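You operate a simulated robot arm through the tools that you are given. There is no shell and no other tool.

You are at the controls of a simulated robot arm. One attempt, no reset.

TASK
Shake the sieve that the sieve card names till nothing more falls through.
Fine: Set it on the silver pan and clamp it to shake; spill nothing, free the clamp and put the sieve back. Where these are worked on the way, their far stop is far enough and under half their travel is too little: sieve clamp.

The check looks at the end state, three seconds after you hand in, the way a careful person would. Anything else that was tipped, shoved, dropped, spilled or broken makes it a failure.

THE ROBOT
A 7-joint arm with a two-finger parallel gripper, fixed in place. Base frame: the origin is at the foot of the arm, x ahead of it, y to its left, z up; the work surface is at about z = 750. Lengths are in mm, angles in rad, forces in N, time in s.
With the tool pointing down near the work surface it reaches from about 260 to 700 mm from the base axis. Its first joint turns from -2.897 to 2.897 rad. Payload 3.43 kg.
The tool frame sits at the grasp point between the pads (the TCP): z along the fingers, y along the line on which they close. The tips reach 34 mm beyond it. The gripper opens to 128 mm. The fingers are 24 mm wide and 12 mm thick; the gripper's body (48 by 130 mm) begins 96 mm behind the TCP.
Orientation is that of the tool frame in the base frame, as a unit quaternion [x, y, z, w]. With the fingers straight down and closing along the base's y, the tool's x points along the base's -x, its y along +y and its z along -z.

THE INTERFACE
- The arm moves only by the tool step_arm. Its arguments are lists of equal length, an entry for each row: "delta_pos": the shift along the base's x, y, z in mm, a list of three; "delta_rot": the turn, a rotation vector about the base's x, y, z in rad, a list of three; "jaw": the finger opening in mm, from 0 to 128. In form: {"delta_pos": [[dx, dy, dz], ...], "delta_rot": [[rx, ry, rz], ...], "jaw": [jaw, ...]}. A call has 1 to 20 rows; each row is the pose to reach, as a shift and turn from the pose commanded when the call began. Each row takes 0.2 s and may step no farther than 50 mm and 0.15 rad from the row before; otherwise, or with a gripper value out of range, the whole call is refused. A pose out of reach is approached as far as the arm can. The call stops where the force on the tool passes 40 N (or 10 N more than at its start, if that is more) or the arm is blocked; 0.2 s more then pass. Each finger travels about 108 mm/s and halts on what it meets, pressing with about 34 N; the grip force reading is that of the motor and also rises with nothing between the fingers. The clock runs only during rows and for 0.2 s after the last one: add rows that repeat a pose to give the fingers time. It gives the time, the measured TCP pose, the force on the tool (base axes), the opening and the grip force at its end, in the units of the frame above (readings bear some noise), with the torque about the TCP (base axes, N m) and any sound that the robot's microphone picked up, and new pictures: "show" is both (left out), scene, wrist or none.
- Cameras (640 x 400 px; columns grow to the right, rows downward): "scene" is fixed at [220.1, -498, 1509.8]; the picture's right is [0.64, -0.76, 0.00], its down [-0.46, -0.39, -0.80] and it looks along [0.61, 0.52, -0.60] (base axes); focal length 322 px, centre (320, 200). "wrist" rides on the gripper at [76, -11, -160] in the tool frame; the picture's right is [0.15, 0.99, 0.00], its down [-0.88, 0.13, -0.46] and it looks along [-0.45, 0.07, 0.89] (tool axes); focal length 234 px, centre (320, 200). There is no depth. A picture from a camera that has moved, and an enlarged one, comes with that camera's place and axes in the base frame and with its lens.
- slide_trunk(by): slides the trunk up (or, below 0, down) by that many mm; the arm rides with it, the base frame stays. It gives what a move gives, with no picture.
- inspect(camera, box): a new picture of the part [left, top, right, bottom] of that camera's present view, enlarged. The clock stands still meanwhile.
- finish_job(): hands the job in; it is judged then, once.

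Places have to be worked out from the pictures, the camera data and where the tool is seen. Open the gripper and draw the arm clear of the work before you hand the job in, unless the task says otherwise.

The tools are called after "Call:" by a JSON object that holds its "method" and its "body". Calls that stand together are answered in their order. step_arm: Moves the arm, as the interface text tells. Its arguments: {"type":"object","properties":{"delta_pos":{"type":"array","items":{"type":"array","items":{"type":"number"}}},"delta_rot":{"type":"array","items":{"type":"array","items":{"type":"number"}}},"jaw":{"type":"array","items":{"type":"number"}},"show":{"type":"string","enum":["both","scene","wrist","none"]}},"required":["delta_pos","delta_rot","jaw"]} The other tools are called the same way: slide_trunk (by) slides the trunk up or down; inspect (camera, box) takes an enlarged picture of a part of a camera's view; finish_job () hands the job in.

At the start:

```text
time_s: 0.0
eef_pos: [483.9, -51.0, 1263.5]
orientation: [0.0, 1.0, 0.0, 0.0]
contact_force: [0.1, 0.0, 0.3]
torque: [0.0, 0.0, -0.03]
opening: 127.8
grasp_force: 0.1
trunk travel left (down, up): [-275.0, 49.0]
```

scene: 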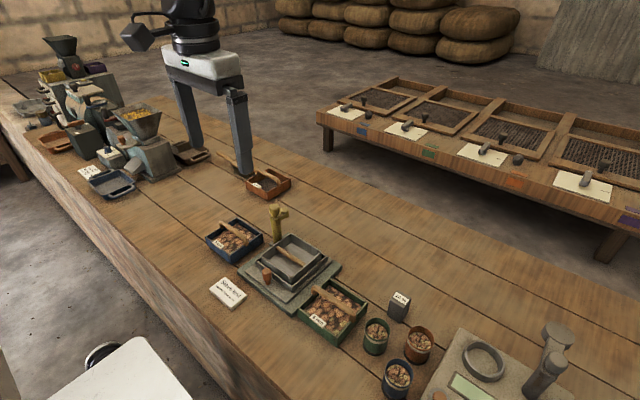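
wrist: 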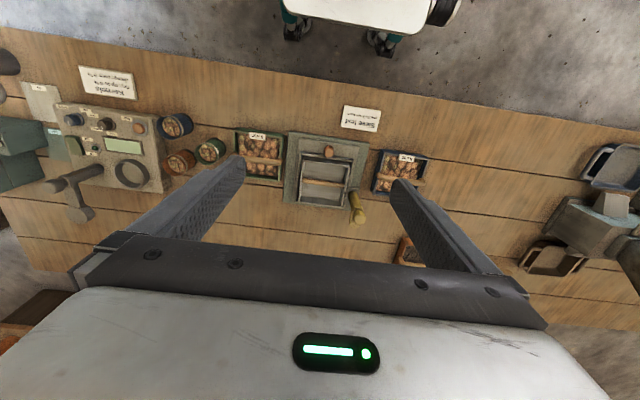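

I'll look closely at the card, the sieves and the pan area before moving anything.

Call:
{"method": "inspect", "body": {"camera": "scene", "box": [190, 190, 350, 330]}}

Call:
{"method": "inspect", "body": {"camera": "wrist", "box": [230, 90, 440, 240]}}

Call:
{"method": "inspect", "body": {"camera": "scene", "box": [310, 70, 640, 260]}}

Call:
{"method": "inspect", "body": {"camera": "scene", "box": [340, 270, 600, 400]}}

```text
2.86 times, centred on (270, 260) of scene
camera zoom: at [220.1, -498.0, 1509.8], right [0.64, -0.76, 0.0], down [-0.46, -0.39, -0.8], along [0.61, 0.52, -0.6], focal length 920 px, centre (463, 29)
```

zoom: 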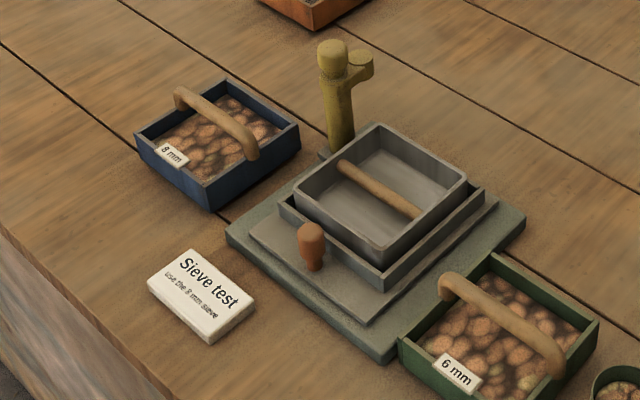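

```text
2.67 times, centred on (335, 165) of wrist
camera zoom: at [407.7, -62.1, 1424.0], right [-0.15, 0.99, 0.0], down [0.88, 0.13, 0.46], along [0.45, 0.07, -0.89], focal length 624 px, centre (280, 293)
```

zoom: 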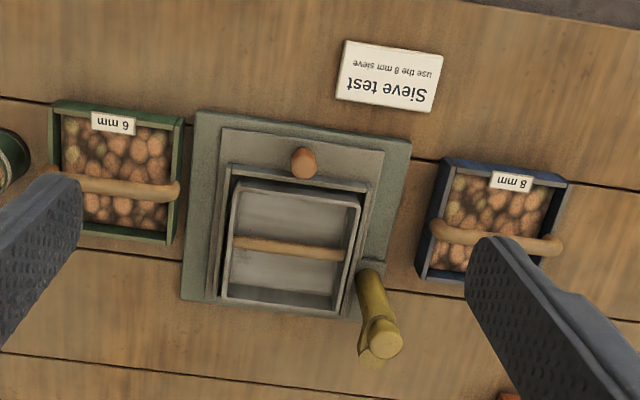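

```text
1.94 times, centred on (475, 165) of scene
camera zoom: at [220.1, -498.0, 1509.8], right [0.64, -0.76, 0.0], down [-0.46, -0.39, -0.8], along [0.61, 0.52, -0.6], focal length 624 px, centre (19, 268)
```

zoom: 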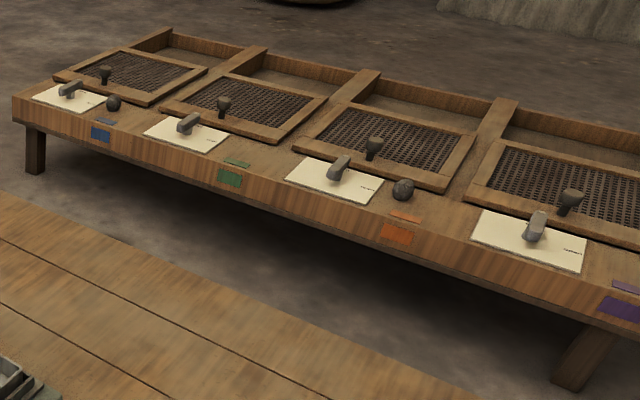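

```text
2.46 times, centred on (470, 335) of scene
camera zoom: at [220.1, -498.0, 1509.8], right [0.64, -0.76, 0.0], down [-0.46, -0.39, -0.8], along [0.61, 0.52, -0.6], focal length 793 px, centre (-49, -132)
```

zoom: 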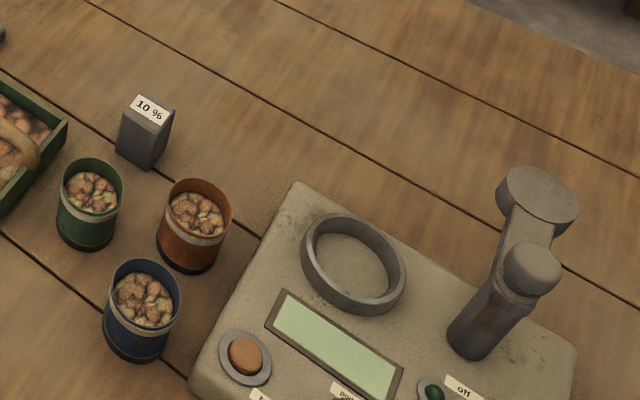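

The card says "use the 8 mm sieve", which is the blue tray at about (614, 203). The silver pan is on the shaker at about (667, -6), with a yellow post beside it and an orange knob in front. I'll bring the wrist camera closer to see how the shaker and clamp work.

Call:
{"method": "step_arm", "body": {"delta_pos": [[13, 9, -44], [26, 18, -88], [39, 27, -132], [52, 36, -176], [65, 45, -220], [76, 51, -263], [76, 51, -263]], "delta_rot": [[0, 0, 0], [0, 0, 0], [0, 0, 0], [0, 0, 0], [0, 0, 0], [0, 0, 0], [0, 0, 0]], "jaw": [128, 128, 128, 128, 128, 128, 128]}}

```text
time_s: 1.6
eef_pos: [560.0, 0.1, 998.3]
orientation: [0.001, 1.0, 0.0, 0.0]
contact_force: [0.4, 0.2, 0.5]
torque: [-0.01, 0.02, 0.0]
opening: 128.0
grasp_force: 0.1
trunk travel left (down, up): [-275.0, 49.0]
camera wrist: at [483.4, -10.6, 1161.0], right [-0.15, 0.99, 0.0], down [0.88, 0.13, 0.46], along [0.45, 0.07, -0.89], focal length 234 px, centre (320, 200)
```

scene: 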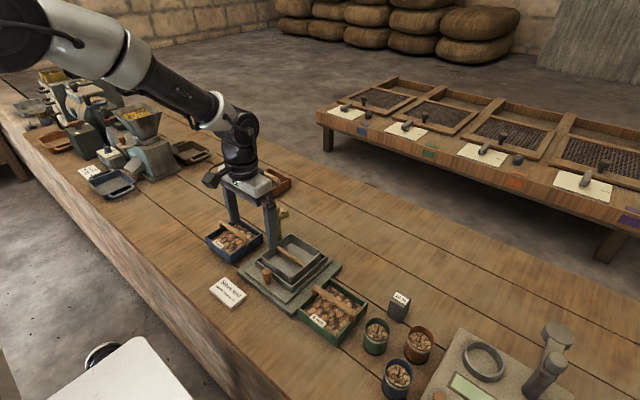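
wrist: 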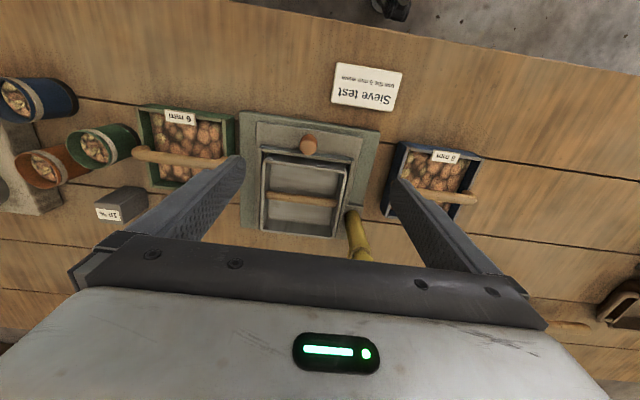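

Call:
{"method": "inspect", "body": {"camera": "wrist", "box": [225, 95, 400, 265]}}

Call:
{"method": "inspect", "body": {"camera": "scene", "box": [230, 195, 350, 315]}}

Call:
{"method": "inspect", "body": {"camera": "wrist", "box": [370, 120, 500, 230]}}

```text
2.35 times, centred on (312, 180) of wrist
camera zoom: at [483.4, -10.6, 1161.0], right [-0.15, 0.99, 0.0], down [0.88, 0.13, 0.46], along [0.45, 0.07, -0.89], focal length 551 px, centre (338, 247)
```

zoom: 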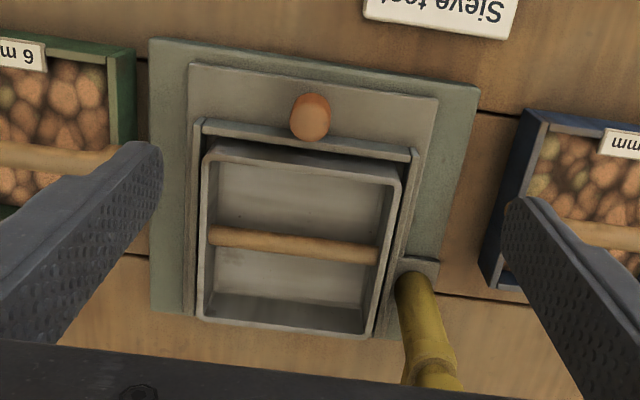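

```text
3.33 times, centred on (290, 255) of scene
camera zoom: at [220.1, -498.0, 1509.8], right [0.64, -0.76, 0.0], down [-0.46, -0.39, -0.8], along [0.61, 0.52, -0.6], focal length 1073 px, centre (420, 17)
```

zoom: 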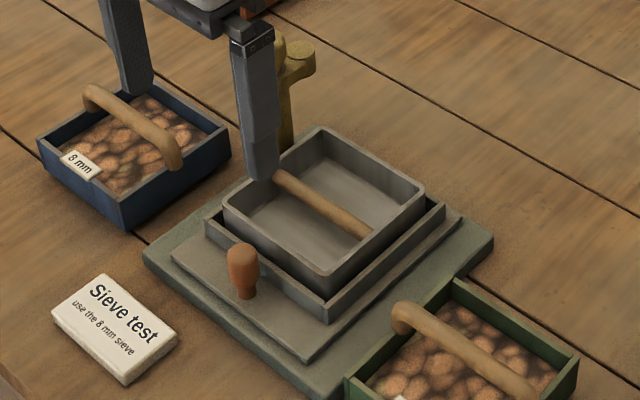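

```text
3.64 times, centred on (435, 175) of wrist
camera zoom: at [483.4, -10.6, 1161.0], right [-0.15, 0.99, 0.0], down [0.88, 0.13, 0.46], along [0.45, 0.07, -0.89], focal length 852 px, centre (-98, 291)
```

zoom: 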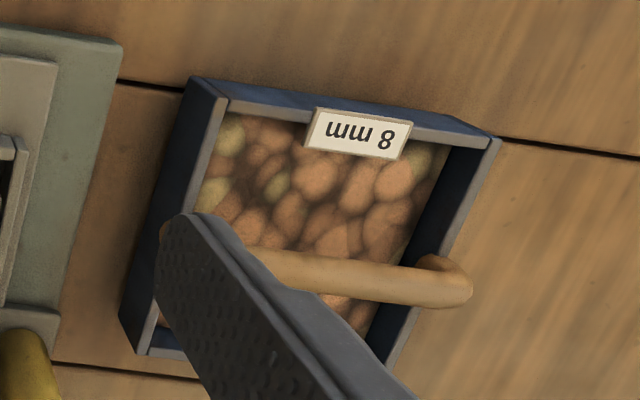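

The orange knob stands on a sliding table that holds the pan. The yellow post at about (700, 84) rises to z≈930 and should be the clamp. I'll turn the tool 90° (needed for the handles anyway) and look at the clamp from its own side.

Call:
{"method": "step_arm", "body": {"delta_pos": [[8, 12, 5], [16, 24, 10], [24, 36, 15], [32, 48, 20], [40, 60, 25], [48, 72, 30], [56, 84, 35], [64, 96, 40], [72, 108, 40], [80, 120, 40], [80, 130, 40], [80, 130, 40]], "delta_rot": [[0, 0, -0.143], [0, 0, -0.286], [0, 0, -0.429], [0, 0, -0.571], [0, 0, -0.714], [0, 0, -0.857], [0, 0, -1.0], [0, 0, -1.143], [0, 0, -1.286], [0, 0, -1.429], [0, 0, -1.571], [0, 0, -1.571]], "jaw": [128, 128, 128, 128, 128, 128, 128, 128, 128, 128, 128, 128]}}

```text
time_s: 4.2
eef_pos: [640.0, 129.6, 1039.5]
orientation: [0.708, 0.706, 0.0, 0.0]
contact_force: [-0.1, 0.0, 0.5]
torque: [-0.03, 0.0, 0.01]
opening: 128.1
grasp_force: 0.1
trunk travel left (down, up): [-275.0, 49.0]
camera wrist: at [628.4, 205.9, 1201.2], right [0.99, 0.14, 0.0], down [0.13, -0.88, 0.46], along [0.07, -0.45, -0.89], focal length 234 px, centre (320, 200)
```

scene: 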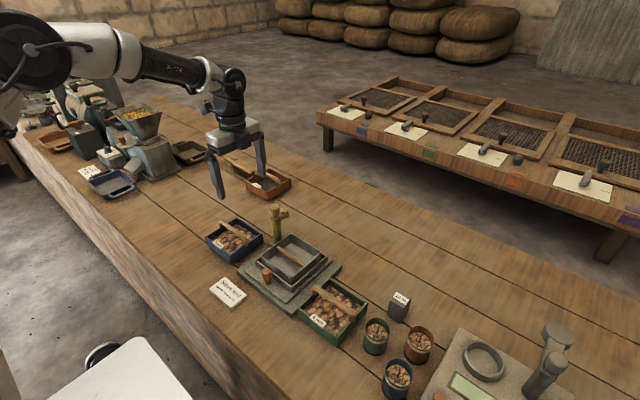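
wrist: 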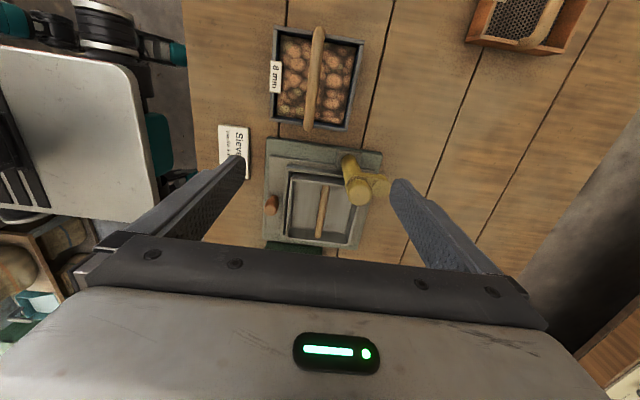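

Call:
{"method": "inspect", "body": {"camera": "wrist", "box": [250, 125, 400, 260]}}

Call:
{"method": "inspect", "body": {"camera": "scene", "box": [250, 190, 310, 250]}}

Call:
{"method": "inspect", "body": {"camera": "wrist", "box": [240, 10, 390, 140]}}

```text
2.96 times, centred on (325, 192) of wrist
camera zoom: at [628.4, 205.9, 1201.2], right [0.99, 0.14, 0.0], down [0.13, -0.88, 0.46], along [0.07, -0.45, -0.89], focal length 694 px, centre (305, 222)
```

zoom: 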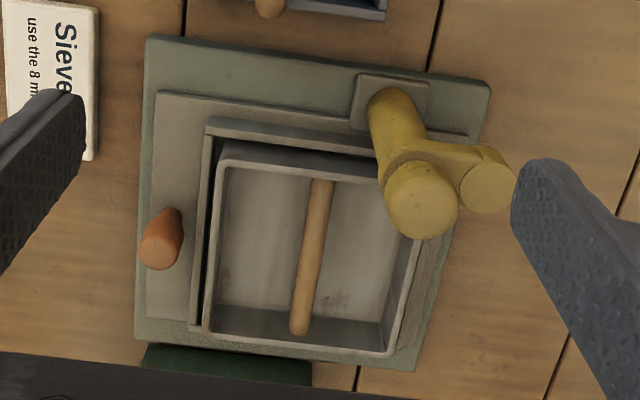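

```text
6.67 times, centred on (280, 220) of scene
camera zoom: at [220.1, -498.0, 1509.8], right [0.64, -0.76, 0.0], down [-0.46, -0.39, -0.8], along [0.61, 0.52, -0.6], focal length 2147 px, centre (587, 67)
```

zoom: 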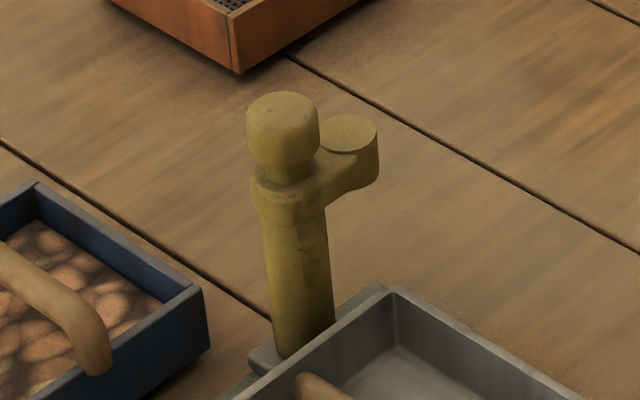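

```text
3.08 times, centred on (315, 75) of wrist
camera zoom: at [628.4, 205.9, 1201.2], right [0.99, 0.14, 0.0], down [0.13, -0.88, 0.46], along [0.07, -0.45, -0.89], focal length 720 px, centre (335, 585)
```

zoom: 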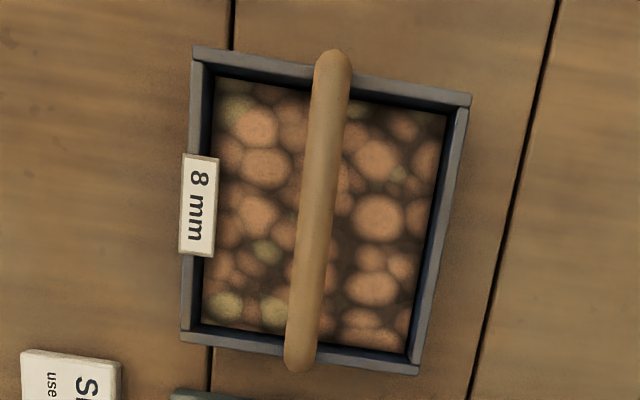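

The clamp is a swing arm. It now points +x, away from the pan, with a round pad at its end and a knob on the post axis at about (700.5, 83, top 928). I'll go above the blue sieve's handle to fix its place and height.

Call:
{"method": "step_arm", "body": {"delta_pos": [[-7, 23, -40], [-14, 46, -80], [-20, 70, -120], [-20, 70, -120]], "delta_rot": [[0, 0, 0], [0, 0, 0], [0, 0, 0], [0, 0, 0]], "jaw": [128, 128, 100, 80]}}

```text
time_s: 5.2
eef_pos: [619.8, 201.5, 918.5]
orientation: [0.708, 0.706, 0.0, 0.0]
contact_force: [-1.1, -0.2, 0.2]
torque: [0.02, 0.0, -0.04]
opening: 80.4
grasp_force: 0.1
trunk travel left (down, up): [-275.0, 49.0]
camera wrist: at [607.3, 276.5, 1079.7], right [0.99, 0.15, 0.0], down [0.13, -0.88, 0.46], along [0.07, -0.45, -0.89], focal length 234 px, centre (320, 200)
```

scene: 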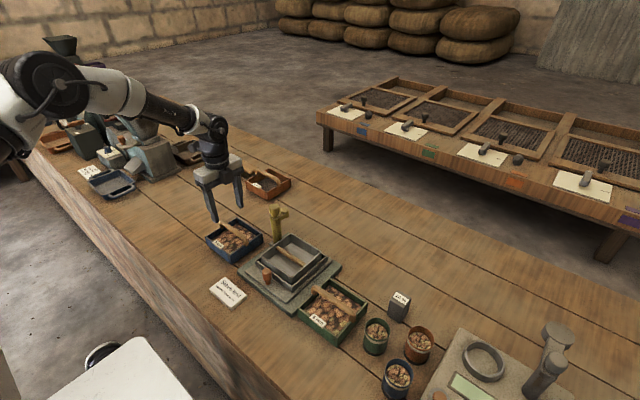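
wrist: 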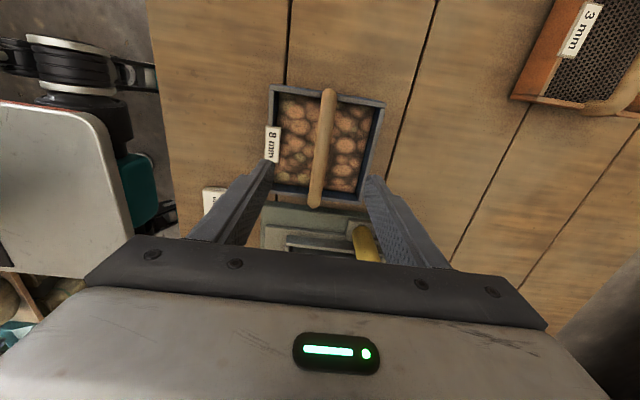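

Call:
{"method": "inspect", "body": {"camera": "wrist", "box": [250, 70, 400, 220]}}

Call:
{"method": "inspect", "body": {"camera": "scene", "box": [190, 150, 300, 270]}}

```text
2.67 times, centred on (325, 145) of wrist
camera zoom: at [607.3, 276.5, 1079.7], right [0.99, 0.15, 0.0], down [0.13, -0.88, 0.46], along [0.07, -0.45, -0.89], focal length 624 px, centre (307, 347)
```

zoom: 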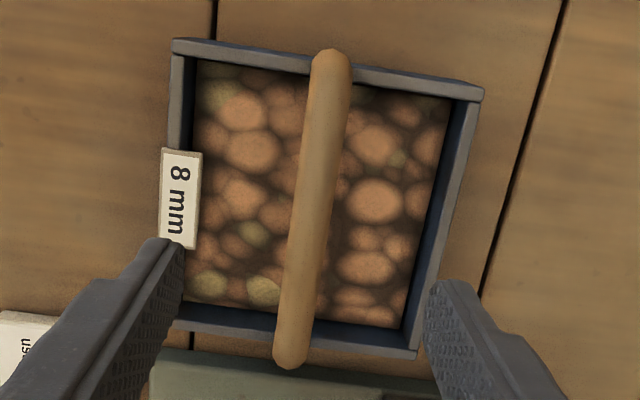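

```text
3.33 times, centred on (245, 210) of scene
camera zoom: at [220.1, -498.0, 1509.8], right [0.64, -0.76, 0.0], down [-0.46, -0.39, -0.8], along [0.61, 0.52, -0.6], focal length 1073 px, centre (570, 167)
```

zoom: 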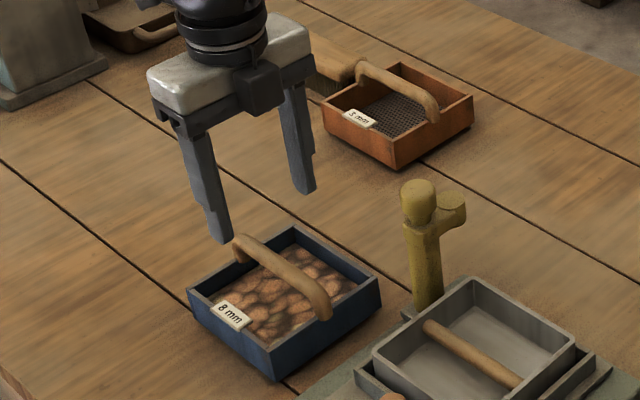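

The sieve is about 123 mm square, centred near (619, 201). Its handle runs along y with the centreline at z≈825 and the rim at about 813. I'll come down straddling the handle with a narrower opening, keeping the tips above the nuts.

Call:
{"method": "step_arm", "body": {"delta_pos": [[-0.5, 0, -20], [-0.5, 0, -40], [-0.5, 0, -55], [-0.5, 0, -65], [-0.5, 0, -65]], "delta_rot": [[0, 0, 0], [0, 0, 0], [0, 0, 0], [0, 0, 0], [0, 0, 0]], "jaw": [60, 60, 60, 60, 60]}}

```text
time_s: 6.4
eef_pos: [620.1, 199.7, 853.9]
orientation: [0.707, 0.707, 0.0, -0.001]
contact_force: [0.3, -0.2, -0.5]
torque: [0.02, 0.02, 0.02]
opening: 59.9
grasp_force: 0.0
trunk travel left (down, up): [-275.0, 49.0]
camera wrist: at [607.8, 275.7, 1015.6], right [0.99, 0.15, 0.0], down [0.13, -0.88, 0.46], along [0.07, -0.45, -0.89], focal length 234 px, centre (320, 200)
```

scene: 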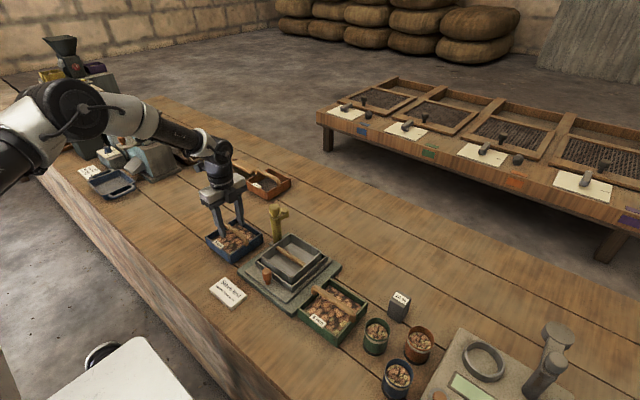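
wrist: 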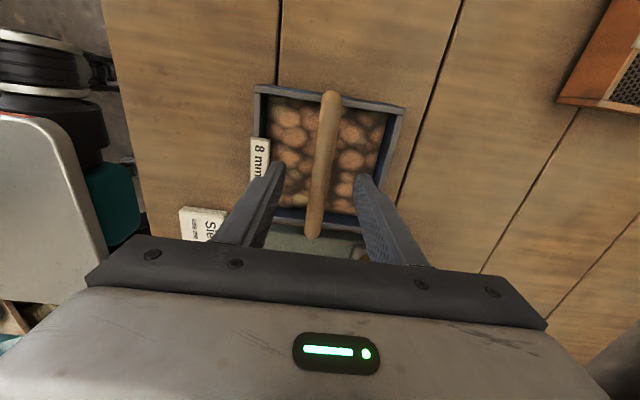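

Call:
{"method": "inspect", "body": {"camera": "wrist", "box": [240, 75, 420, 255]}}

Call:
{"method": "inspect", "body": {"camera": "scene", "box": [190, 180, 280, 270]}}

```text
2.22 times, centred on (330, 165) of wrist
camera zoom: at [607.8, 275.7, 1015.6], right [0.99, 0.15, 0.0], down [0.13, -0.88, 0.46], along [0.07, -0.45, -0.89], focal length 520 px, centre (298, 278)
```

zoom: 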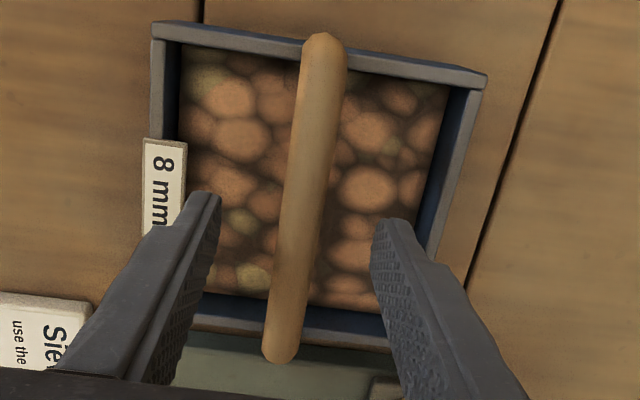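

```text
4.44 times, centred on (235, 225) of scene
camera zoom: at [220.1, -498.0, 1509.8], right [0.64, -0.76, 0.0], down [-0.46, -0.39, -0.8], along [0.61, 0.52, -0.6], focal length 1431 px, centre (698, 89)
```

zoom: 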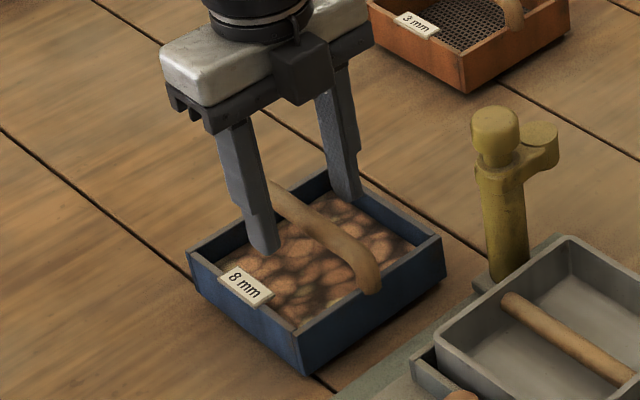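

The fingers straddle the handle well: handle at x≈619.5, ends at y≈136 and 267, and the nuts sit about 15 mm under the rim. I'll lower the last 13 mm and close on the handle.

Call:
{"method": "step_arm", "body": {"delta_pos": [[0, 1, -7], [0, 1, -13], [0, 1, -13], [0, 1, -13], [0, 1, -13], [0, 1, -13], [0, 1, -13]], "delta_rot": [[0, 0, 0], [0, 0, 0], [0, 0, 0], [0, 0, 0], [0, 0, 0], [0, 0, 0], [0, 0, 0]], "jaw": [60, 60, 45, 30, 20, 10, 5]}}

```text
time_s: 8.0
eef_pos: [620.1, 199.8, 840.2]
orientation: [0.707, 0.708, 0.0, 0.0]
contact_force: [1.7, -0.3, -0.5]
torque: [0.05, -0.01, 0.02]
opening: 16.0
grasp_force: 34.0
trunk travel left (down, up): [-275.0, 49.0]
camera wrist: at [608.2, 276.5, 1002.5], right [0.99, 0.15, 0.0], down [0.13, -0.88, 0.46], along [0.07, -0.45, -0.89], focal length 234 px, centre (320, 200)
```

scene: 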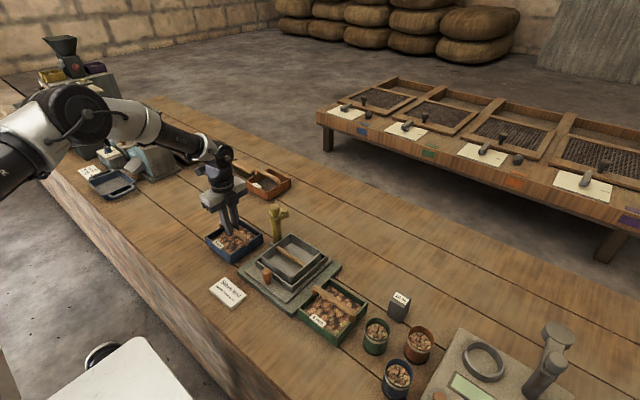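
wrist: 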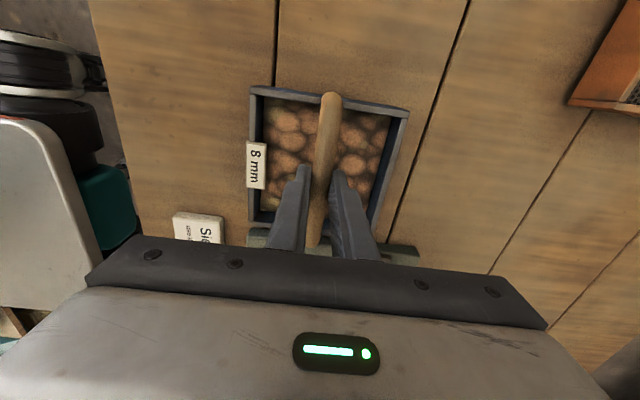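

The grip holds at 16 mm opening with 34 N on the handle. I'll lift a little, slowly, to check the weight and balance.

Call:
{"method": "step_arm", "body": {"delta_pos": [[0, 0, 5], [0, 0, 10], [0, 0, 20], [0, 0, 30], [0, 0, 30], [0, 0, 30]], "delta_rot": [[0, 0, 0], [0, 0, 0], [0, 0, 0], [0, 0, 0], [0, 0, 0], [0, 0, 0]], "jaw": [5, 5, 5, 5, 5, 5]}}

```text
time_s: 9.4
eef_pos: [620.5, 200.0, 870.9]
orientation: [0.707, 0.707, 0.0, 0.0]
contact_force: [0.2, 0.1, -3.7]
torque: [-0.02, 0.01, 0.03]
opening: 15.9
grasp_force: 33.8
trunk travel left (down, up): [-275.0, 49.0]
camera wrist: at [608.3, 277.1, 1032.6], right [0.99, 0.15, 0.0], down [0.13, -0.88, 0.46], along [0.07, -0.45, -0.89], focal length 234 px, centre (320, 200)
```

scene: 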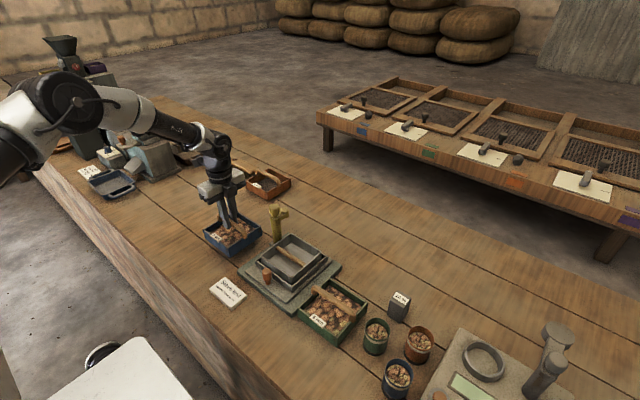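
wrist: 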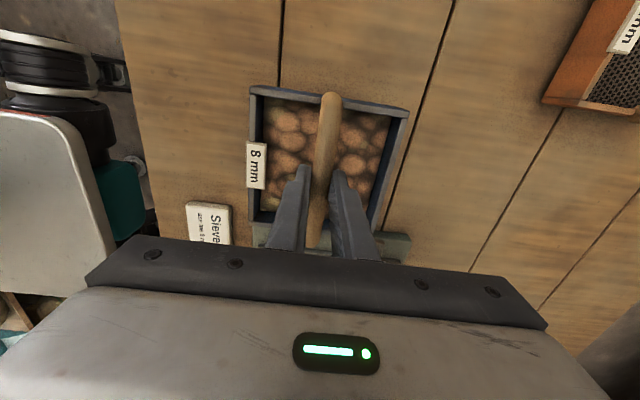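

The sieve weighs about 4 N and hangs level. I'll raise it well above the clamp post (top 928) and carry it smoothly towards the pan.

Call:
{"method": "step_arm", "body": {"delta_pos": [[0, 0, 10], [0, 0, 30], [0, 0, 55], [0, 0, 80], [0, 0, 105], [0, 0, 130], [0, 0, 155], [0, -5, 170], [2, -20, 175], [7, -45, 178], [12, -70, 178], [18, -95, 178], [24, -120, 178], [30, -145, 178], [36, -170, 178], [42, -195, 178], [46, -208, 178], [47, -213, 178], [47, -213, 178]], "delta_rot": [[0, 0, 0], [0, 0, 0], [0, 0, 0], [0, 0, 0], [0, 0, 0], [0, 0, 0], [0, 0, 0], [0, 0, 0], [0, 0, 0], [0, 0, 0], [0, 0, 0], [0, 0, 0], [0, 0, 0], [0, 0, 0], [0, 0, 0], [0, 0, 0], [0, 0, 0], [0, 0, 0], [0, 0, 0]], "jaw": [5, 5, 5, 5, 5, 5, 5, 5, 5, 5, 5, 5, 5, 5, 5, 5, 5, 5, 5]}}

```text
time_s: 13.4
eef_pos: [666.9, -12.5, 1048.8]
orientation: [0.707, 0.707, -0.001, 0.0]
contact_force: [-0.5, -0.6, -3.9]
torque: [0.0, -0.02, -0.01]
opening: 16.0
grasp_force: 34.1
trunk travel left (down, up): [-275.0, 49.0]
camera wrist: at [655.8, 63.6, 1210.6], right [0.99, 0.15, 0.0], down [0.13, -0.88, 0.46], along [0.07, -0.45, -0.89], focal length 234 px, centre (320, 200)
```

scene: 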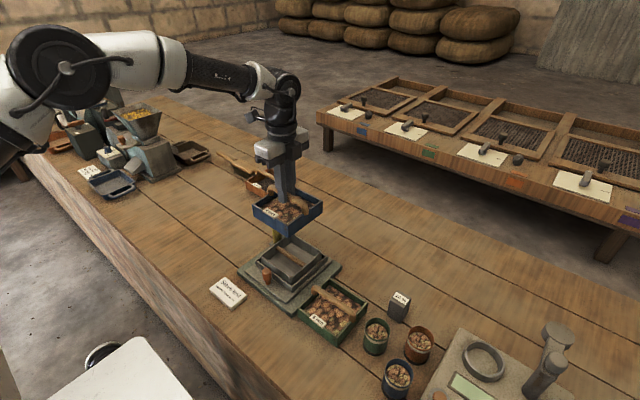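
wrist: 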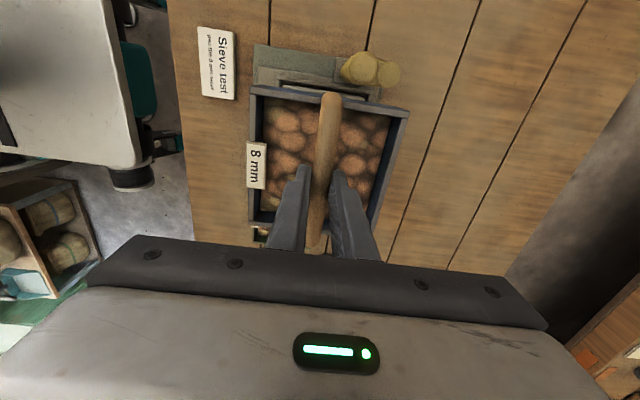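

Call:
{"method": "step_arm", "body": {"delta_pos": [[0, 0, -10], [0, 0, -30], [0, 0, -55], [0, 0, -80], [0, 0, -98], [0, 0, -105], [0, 0, -105]], "delta_rot": [[0, 0, 0], [0, 0, 0], [0, 0, 0], [0, 0, 0], [0, 0, 0], [0, 0, 0], [0, 0, 0]], "jaw": [5, 5, 5, 5, 5, 5, 5]}}

```text
time_s: 15.0
eef_pos: [668.0, -12.5, 942.9]
orientation: [0.707, 0.707, 0.0, 0.0]
contact_force: [-0.3, 0.3, -3.0]
torque: [0.01, -0.01, -0.02]
opening: 16.1
grasp_force: 34.6
trunk travel left (down, up): [-275.0, 49.0]
camera wrist: at [655.6, 63.5, 1105.6], right [0.99, 0.15, 0.0], down [0.13, -0.88, 0.46], along [0.07, -0.45, -0.89], focal length 234 px, centre (320, 200)
```

scene: 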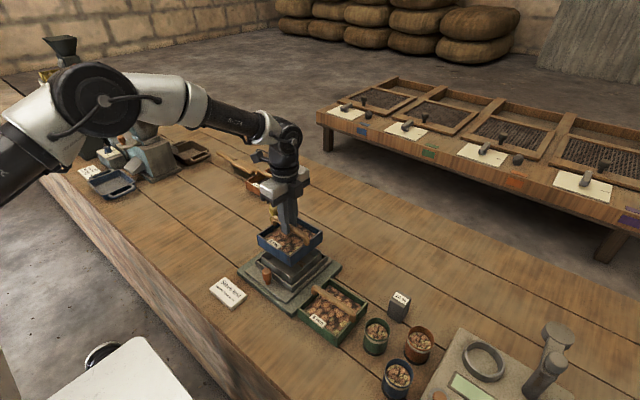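
wrist: 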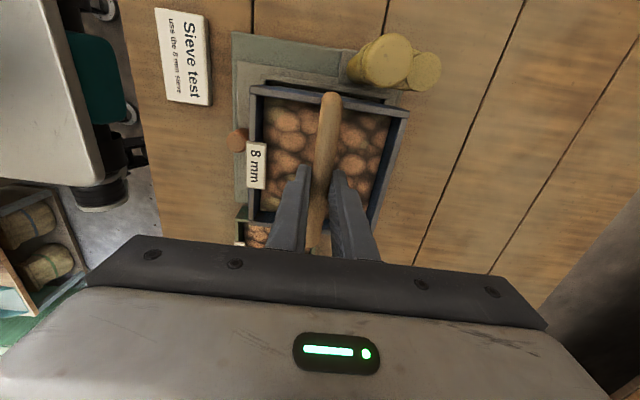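

Call:
{"method": "inspect", "body": {"camera": "scene", "box": [230, 200, 350, 310]}}

Call:
{"method": "inspect", "body": {"camera": "wrist", "box": [220, 20, 460, 260]}}

```text
3.64 times, centred on (290, 255) of scene
camera zoom: at [220.1, -498.0, 1509.8], right [0.64, -0.76, 0.0], down [-0.46, -0.39, -0.8], along [0.61, 0.52, -0.6], focal length 1171 px, centre (429, 0)
```

zoom: 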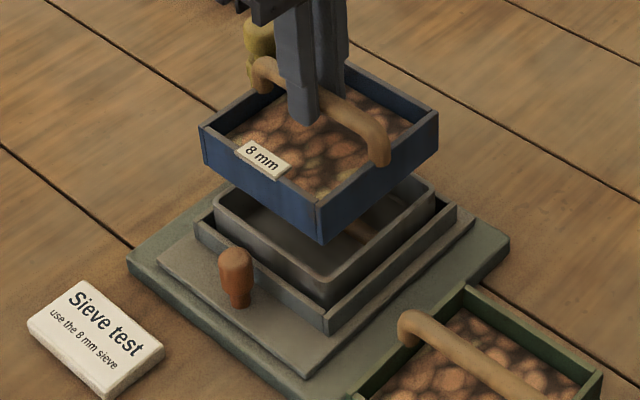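

```text
1.67 times, centred on (340, 140) of wrist
camera zoom: at [655.6, 63.5, 1105.6], right [0.99, 0.15, 0.0], down [0.13, -0.88, 0.46], along [0.07, -0.45, -0.89], focal length 390 px, centre (287, 300)
```

zoom: 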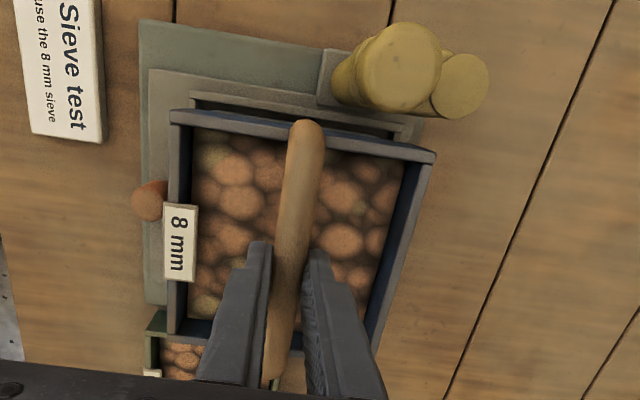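

Call:
{"method": "inspect", "body": {"camera": "scene", "box": [260, 225, 330, 295]}}

Call:
{"method": "inspect", "body": {"camera": "wrist", "box": [240, 70, 320, 130]}}

Call:
{"method": "inspect", "body": {"camera": "wrist", "box": [340, 30, 450, 130]}}

```text
5.71 times, centred on (295, 260) of scene
camera zoom: at [220.1, -498.0, 1509.8], right [0.64, -0.76, 0.0], down [-0.46, -0.39, -0.8], along [0.61, 0.52, -0.6], focal length 1840 px, centre (463, -143)
```

zoom: 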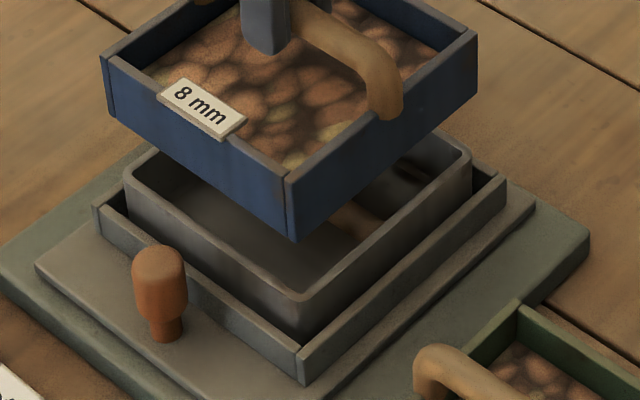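

```text
6.67 times, centred on (280, 100) of wrist
camera zoom: at [655.6, 63.5, 1105.6], right [0.99, 0.15, 0.0], down [0.13, -0.88, 0.46], along [0.07, -0.45, -0.89], focal length 1561 px, centre (587, 867)
```

zoom: 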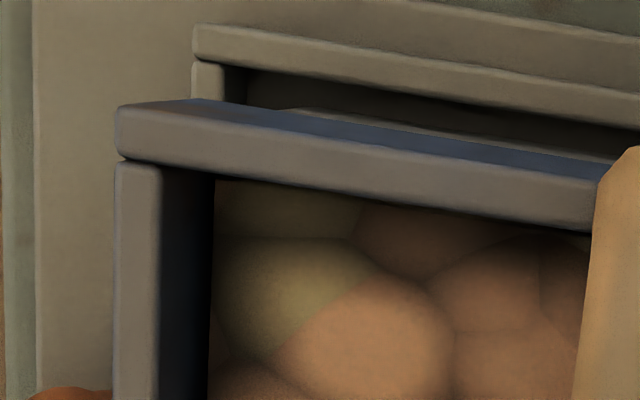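

```text
4.00 times, centred on (395, 80) of wrist
camera zoom: at [655.6, 63.5, 1105.6], right [0.99, 0.15, 0.0], down [0.13, -0.88, 0.46], along [0.07, -0.45, -0.89], focal length 937 px, centre (20, 680)
```

zoom: 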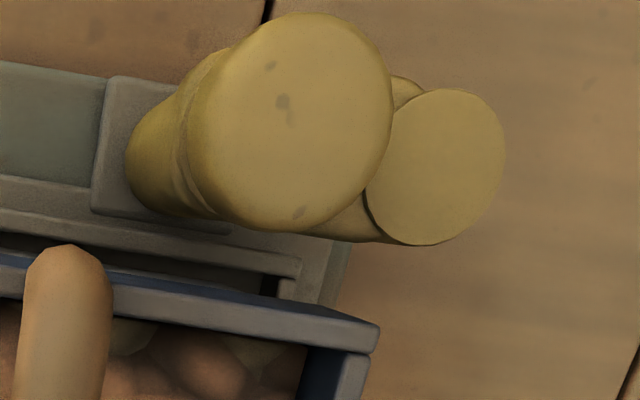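

The sieve hangs concentric with the pan to within a couple of mm, and contact should come about 40 mm lower. I'll go down most of that, then check alignment again.

Call:
{"method": "step_arm", "body": {"delta_pos": [[0, 0, -8], [0, 0, -18], [0, 0, -26], [0, 0, -30], [0, 0, -30]], "delta_rot": [[0, 0, 0], [0, 0, 0], [0, 0, 0], [0, 0, 0], [0, 0, 0]], "jaw": [5, 5, 5, 5, 5]}}

Call:
{"method": "inspect", "body": {"camera": "scene", "box": [260, 225, 330, 295]}}

Call:
{"method": "inspect", "body": {"camera": "wrist", "box": [220, 40, 460, 250]}}

```text
time_s: 16.2
eef_pos: [666.8, -12.7, 914.0]
orientation: [0.707, 0.708, 0.0, 0.0]
contact_force: [0.6, -0.3, -4.9]
torque: [-0.01, 0.01, -0.01]
opening: 16.1
grasp_force: 34.2
trunk travel left (down, up): [-275.0, 49.0]
camera wrist: at [655.1, 63.9, 1075.7], right [0.99, 0.15, 0.0], down [0.13, -0.88, 0.46], along [0.07, -0.45, -0.89], focal length 234 px, centre (320, 200)
```

scene: 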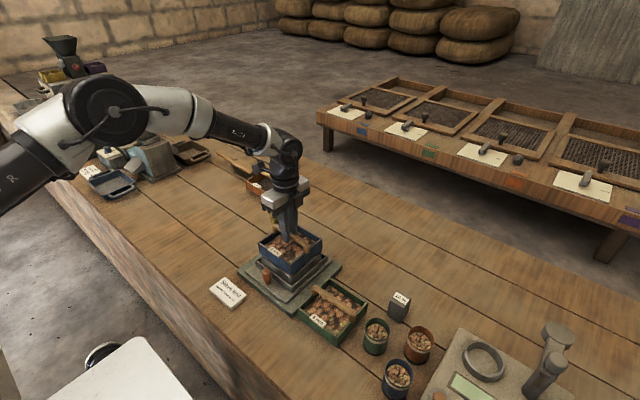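
wrist: 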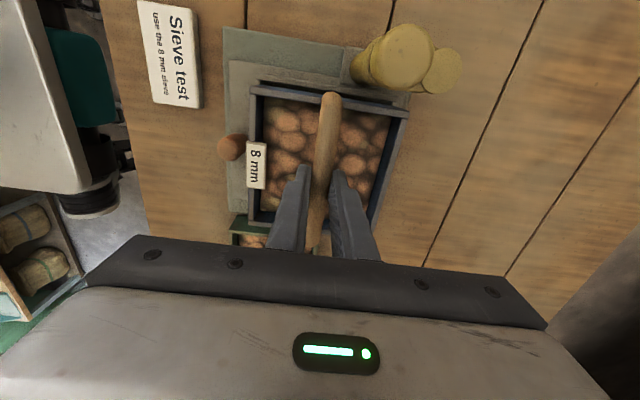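

```text
5.71 times, centred on (295, 260) of scene
camera zoom: at [220.1, -498.0, 1509.8], right [0.64, -0.76, 0.0], down [-0.46, -0.39, -0.8], along [0.61, 0.52, -0.6], focal length 1840 px, centre (463, -143)
```

zoom: 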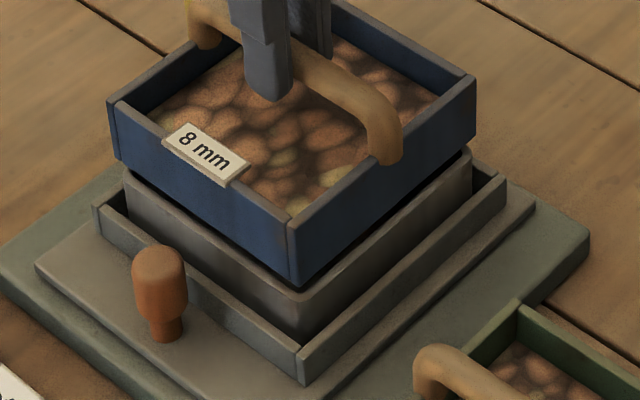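

```text
1.90 times, centred on (340, 145) of wrist
camera zoom: at [655.1, 63.9, 1075.7], right [0.99, 0.15, 0.0], down [0.13, -0.88, 0.46], along [0.07, -0.45, -0.89], focal length 446 px, centre (282, 305)
```

zoom: 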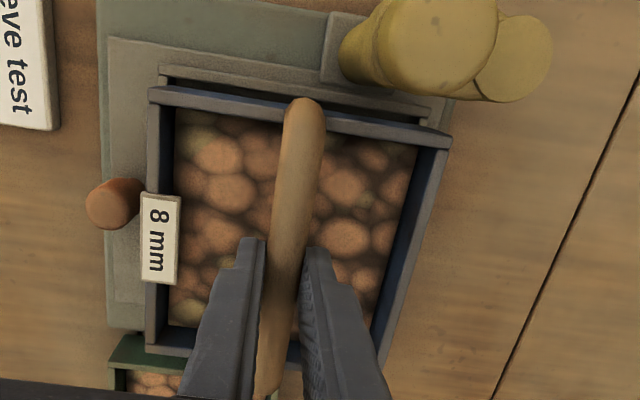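

The sieve bottom is about 10 mm above the pan rim and well aligned on all three visible corners. I'll lower it in small steps and watch the weight come off.

Call:
{"method": "step_arm", "body": {"delta_pos": [[0, 0, -2], [0, 0, -4], [0, 0, -6], [0, 0, -8], [0, 0, -8]], "delta_rot": [[0, 0, 0], [0, 0, 0], [0, 0, 0], [0, 0, 0], [0, 0, 0]], "jaw": [5, 5, 5, 5, 5], "show": "none"}}

Call:
{"method": "inspect", "body": {"camera": "scene", "box": [260, 225, 330, 295]}}

```text
time_s: 17.4
eef_pos: [666.7, -11.0, 907.6]
orientation: [0.707, 0.708, 0.0, 0.0]
contact_force: [0.2, 0.4, -0.9]
torque: [0.0, 0.03, 0.01]
opening: 15.9
grasp_force: 34.2
trunk travel left (down, up): [-275.0, 49.0]
```

```text
5.71 times, centred on (295, 260) of scene
camera zoom: at [220.1, -498.0, 1509.8], right [0.64, -0.76, 0.0], down [-0.46, -0.39, -0.8], along [0.61, 0.52, -0.6], focal length 1840 px, centre (463, -143)
```

zoom: 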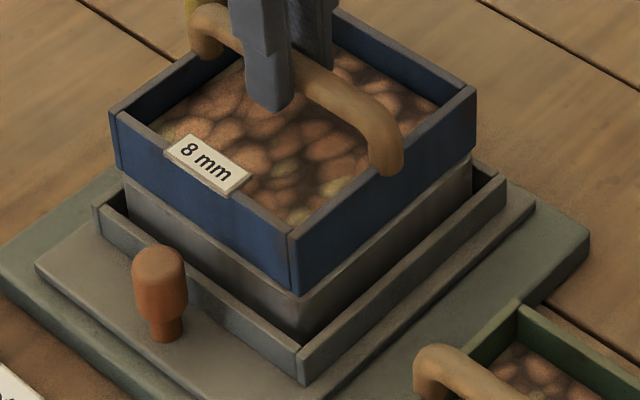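

The weight is off the tool (-0.9 N), so the sieve is seated on the pan. I'll settle it another 1 mm and open the fingers gradually.

Call:
{"method": "step_arm", "body": {"delta_pos": [[0, 0, -1], [0, 0, -1], [0, 0, -1], [0, 0, -1], [0, 0, -1], [0, 0, -1]], "delta_rot": [[0, 0, 0], [0, 0, 0], [0, 0, 0], [0, 0, 0], [0, 0, 0], [0, 0, 0]], "jaw": [5, 12, 18, 26, 34, 44]}}

Call:
{"method": "inspect", "body": {"camera": "scene", "box": [250, 205, 340, 295]}}

```text
time_s: 18.8
eef_pos: [667.2, -12.3, 905.6]
orientation: [0.707, 0.707, 0.0, 0.0]
contact_force: [-0.4, 0.4, 0.1]
torque: [0.01, 0.0, -0.02]
opening: 44.1
grasp_force: 0.0
trunk travel left (down, up): [-275.0, 49.0]
camera wrist: at [655.0, 63.9, 1067.1], right [0.99, 0.15, 0.0], down [0.13, -0.88, 0.46], along [0.07, -0.45, -0.89], focal length 234 px, centre (320, 200)
```

scene: 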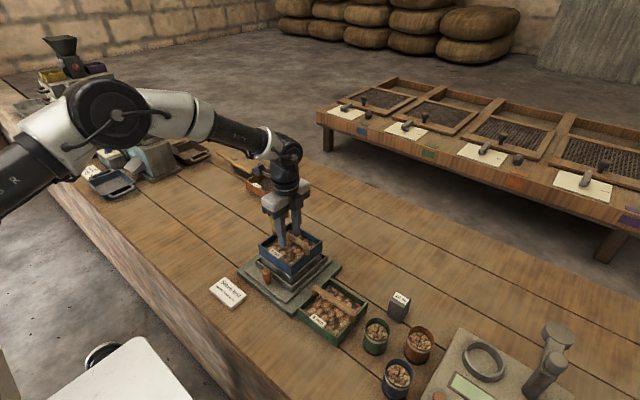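
wrist: 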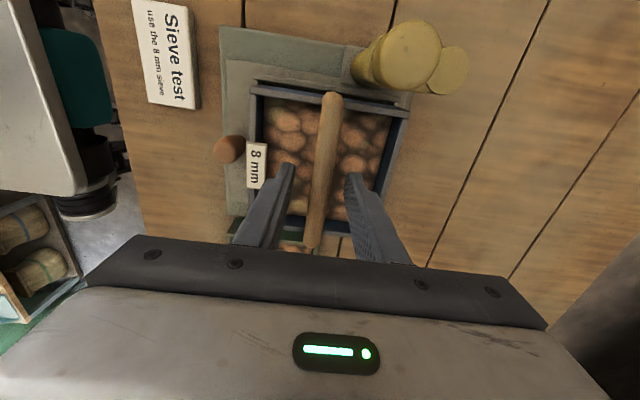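

```text
4.44 times, centred on (295, 250) of scene
camera zoom: at [220.1, -498.0, 1509.8], right [0.64, -0.76, 0.0], down [-0.46, -0.39, -0.8], along [0.61, 0.52, -0.6], focal length 1431 px, centre (431, -22)
```

zoom: 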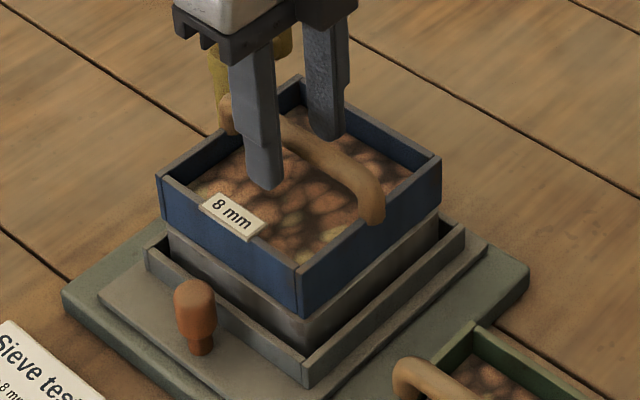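

The sieve is seated on the pan and released. I'll rise straight up clear of the handle, then look at the clamp closely.

Call:
{"method": "step_arm", "body": {"delta_pos": [[0, 0, 15], [0, 0, 40], [0, 0, 80], [0, 0, 120], [0, 0, 140], [-35, 0, 150], [-70, 0, 150], [-90, 0, 150], [-90, 0, 150]], "delta_rot": [[0, 0, 0], [0, 0, 0], [0, 0, 0], [0, 0, 0], [0, 0, 0], [0, 0, 0], [0, 0, 0], [0, 0, 0], [0, 0, 0]], "jaw": [50, 60, 60, 60, 60, 60, 60, 60, 60]}}

Call:
{"method": "inspect", "body": {"camera": "scene", "box": [250, 195, 340, 295]}}

Call:
{"method": "inspect", "body": {"camera": "scene", "box": [255, 190, 305, 240]}}

```text
time_s: 20.8
eef_pos: [578.1, -11.3, 1055.5]
orientation: [0.707, 0.707, 0.001, 0.0]
contact_force: [-0.6, -0.1, -0.4]
torque: [-0.02, 0.02, 0.02]
opening: 59.8
grasp_force: 0.2
trunk travel left (down, up): [-275.0, 49.0]
camera wrist: at [565.1, 64.1, 1217.2], right [0.99, 0.15, 0.0], down [0.13, -0.88, 0.46], along [0.07, -0.45, -0.89], focal length 234 px, centre (320, 200)
```

scene: 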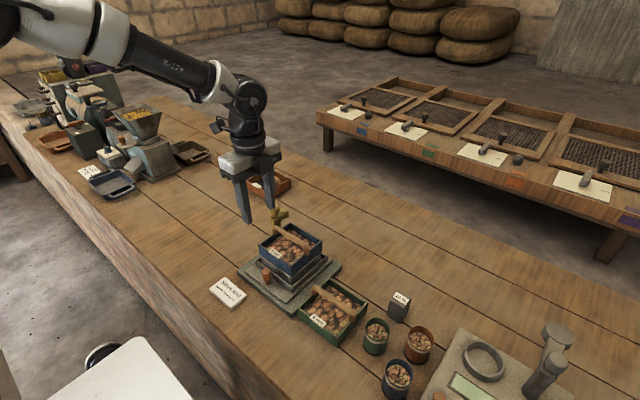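
wrist: 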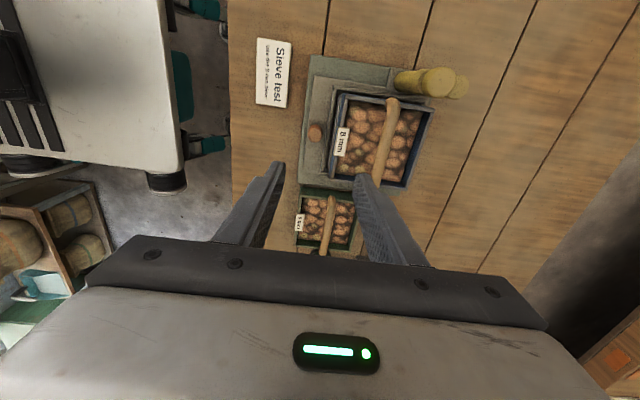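

```text
4.00 times, centred on (295, 245) of scene
camera zoom: at [220.1, -498.0, 1509.8], right [0.64, -0.76, 0.0], down [-0.46, -0.39, -0.8], along [0.61, 0.52, -0.6], focal length 1288 px, centre (420, 20)
```

zoom: 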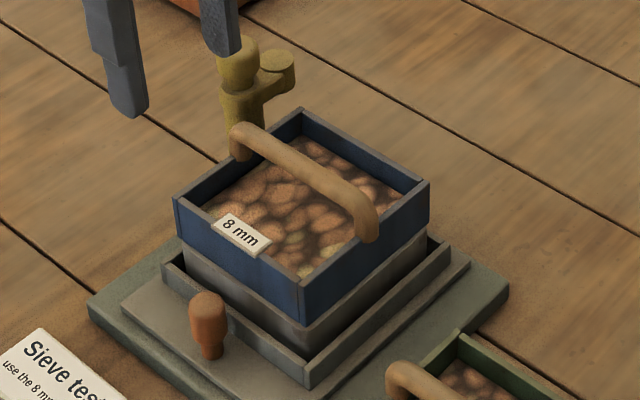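

```text
8.00 times, centred on (280, 215) of scene
camera zoom: at [220.1, -498.0, 1509.8], right [0.64, -0.76, 0.0], down [-0.46, -0.39, -0.8], along [0.61, 0.52, -0.6], focal length 2576 px, centre (640, 80)
```

zoom: 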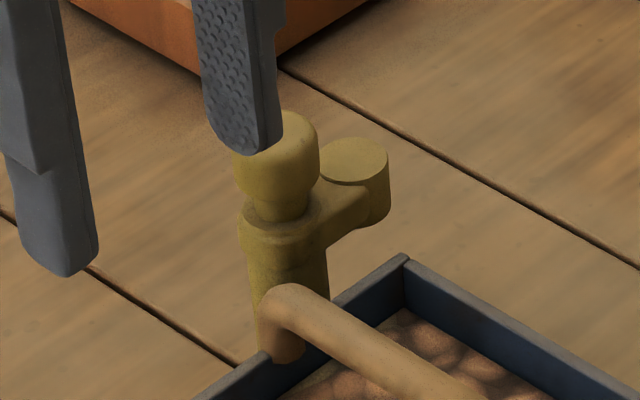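

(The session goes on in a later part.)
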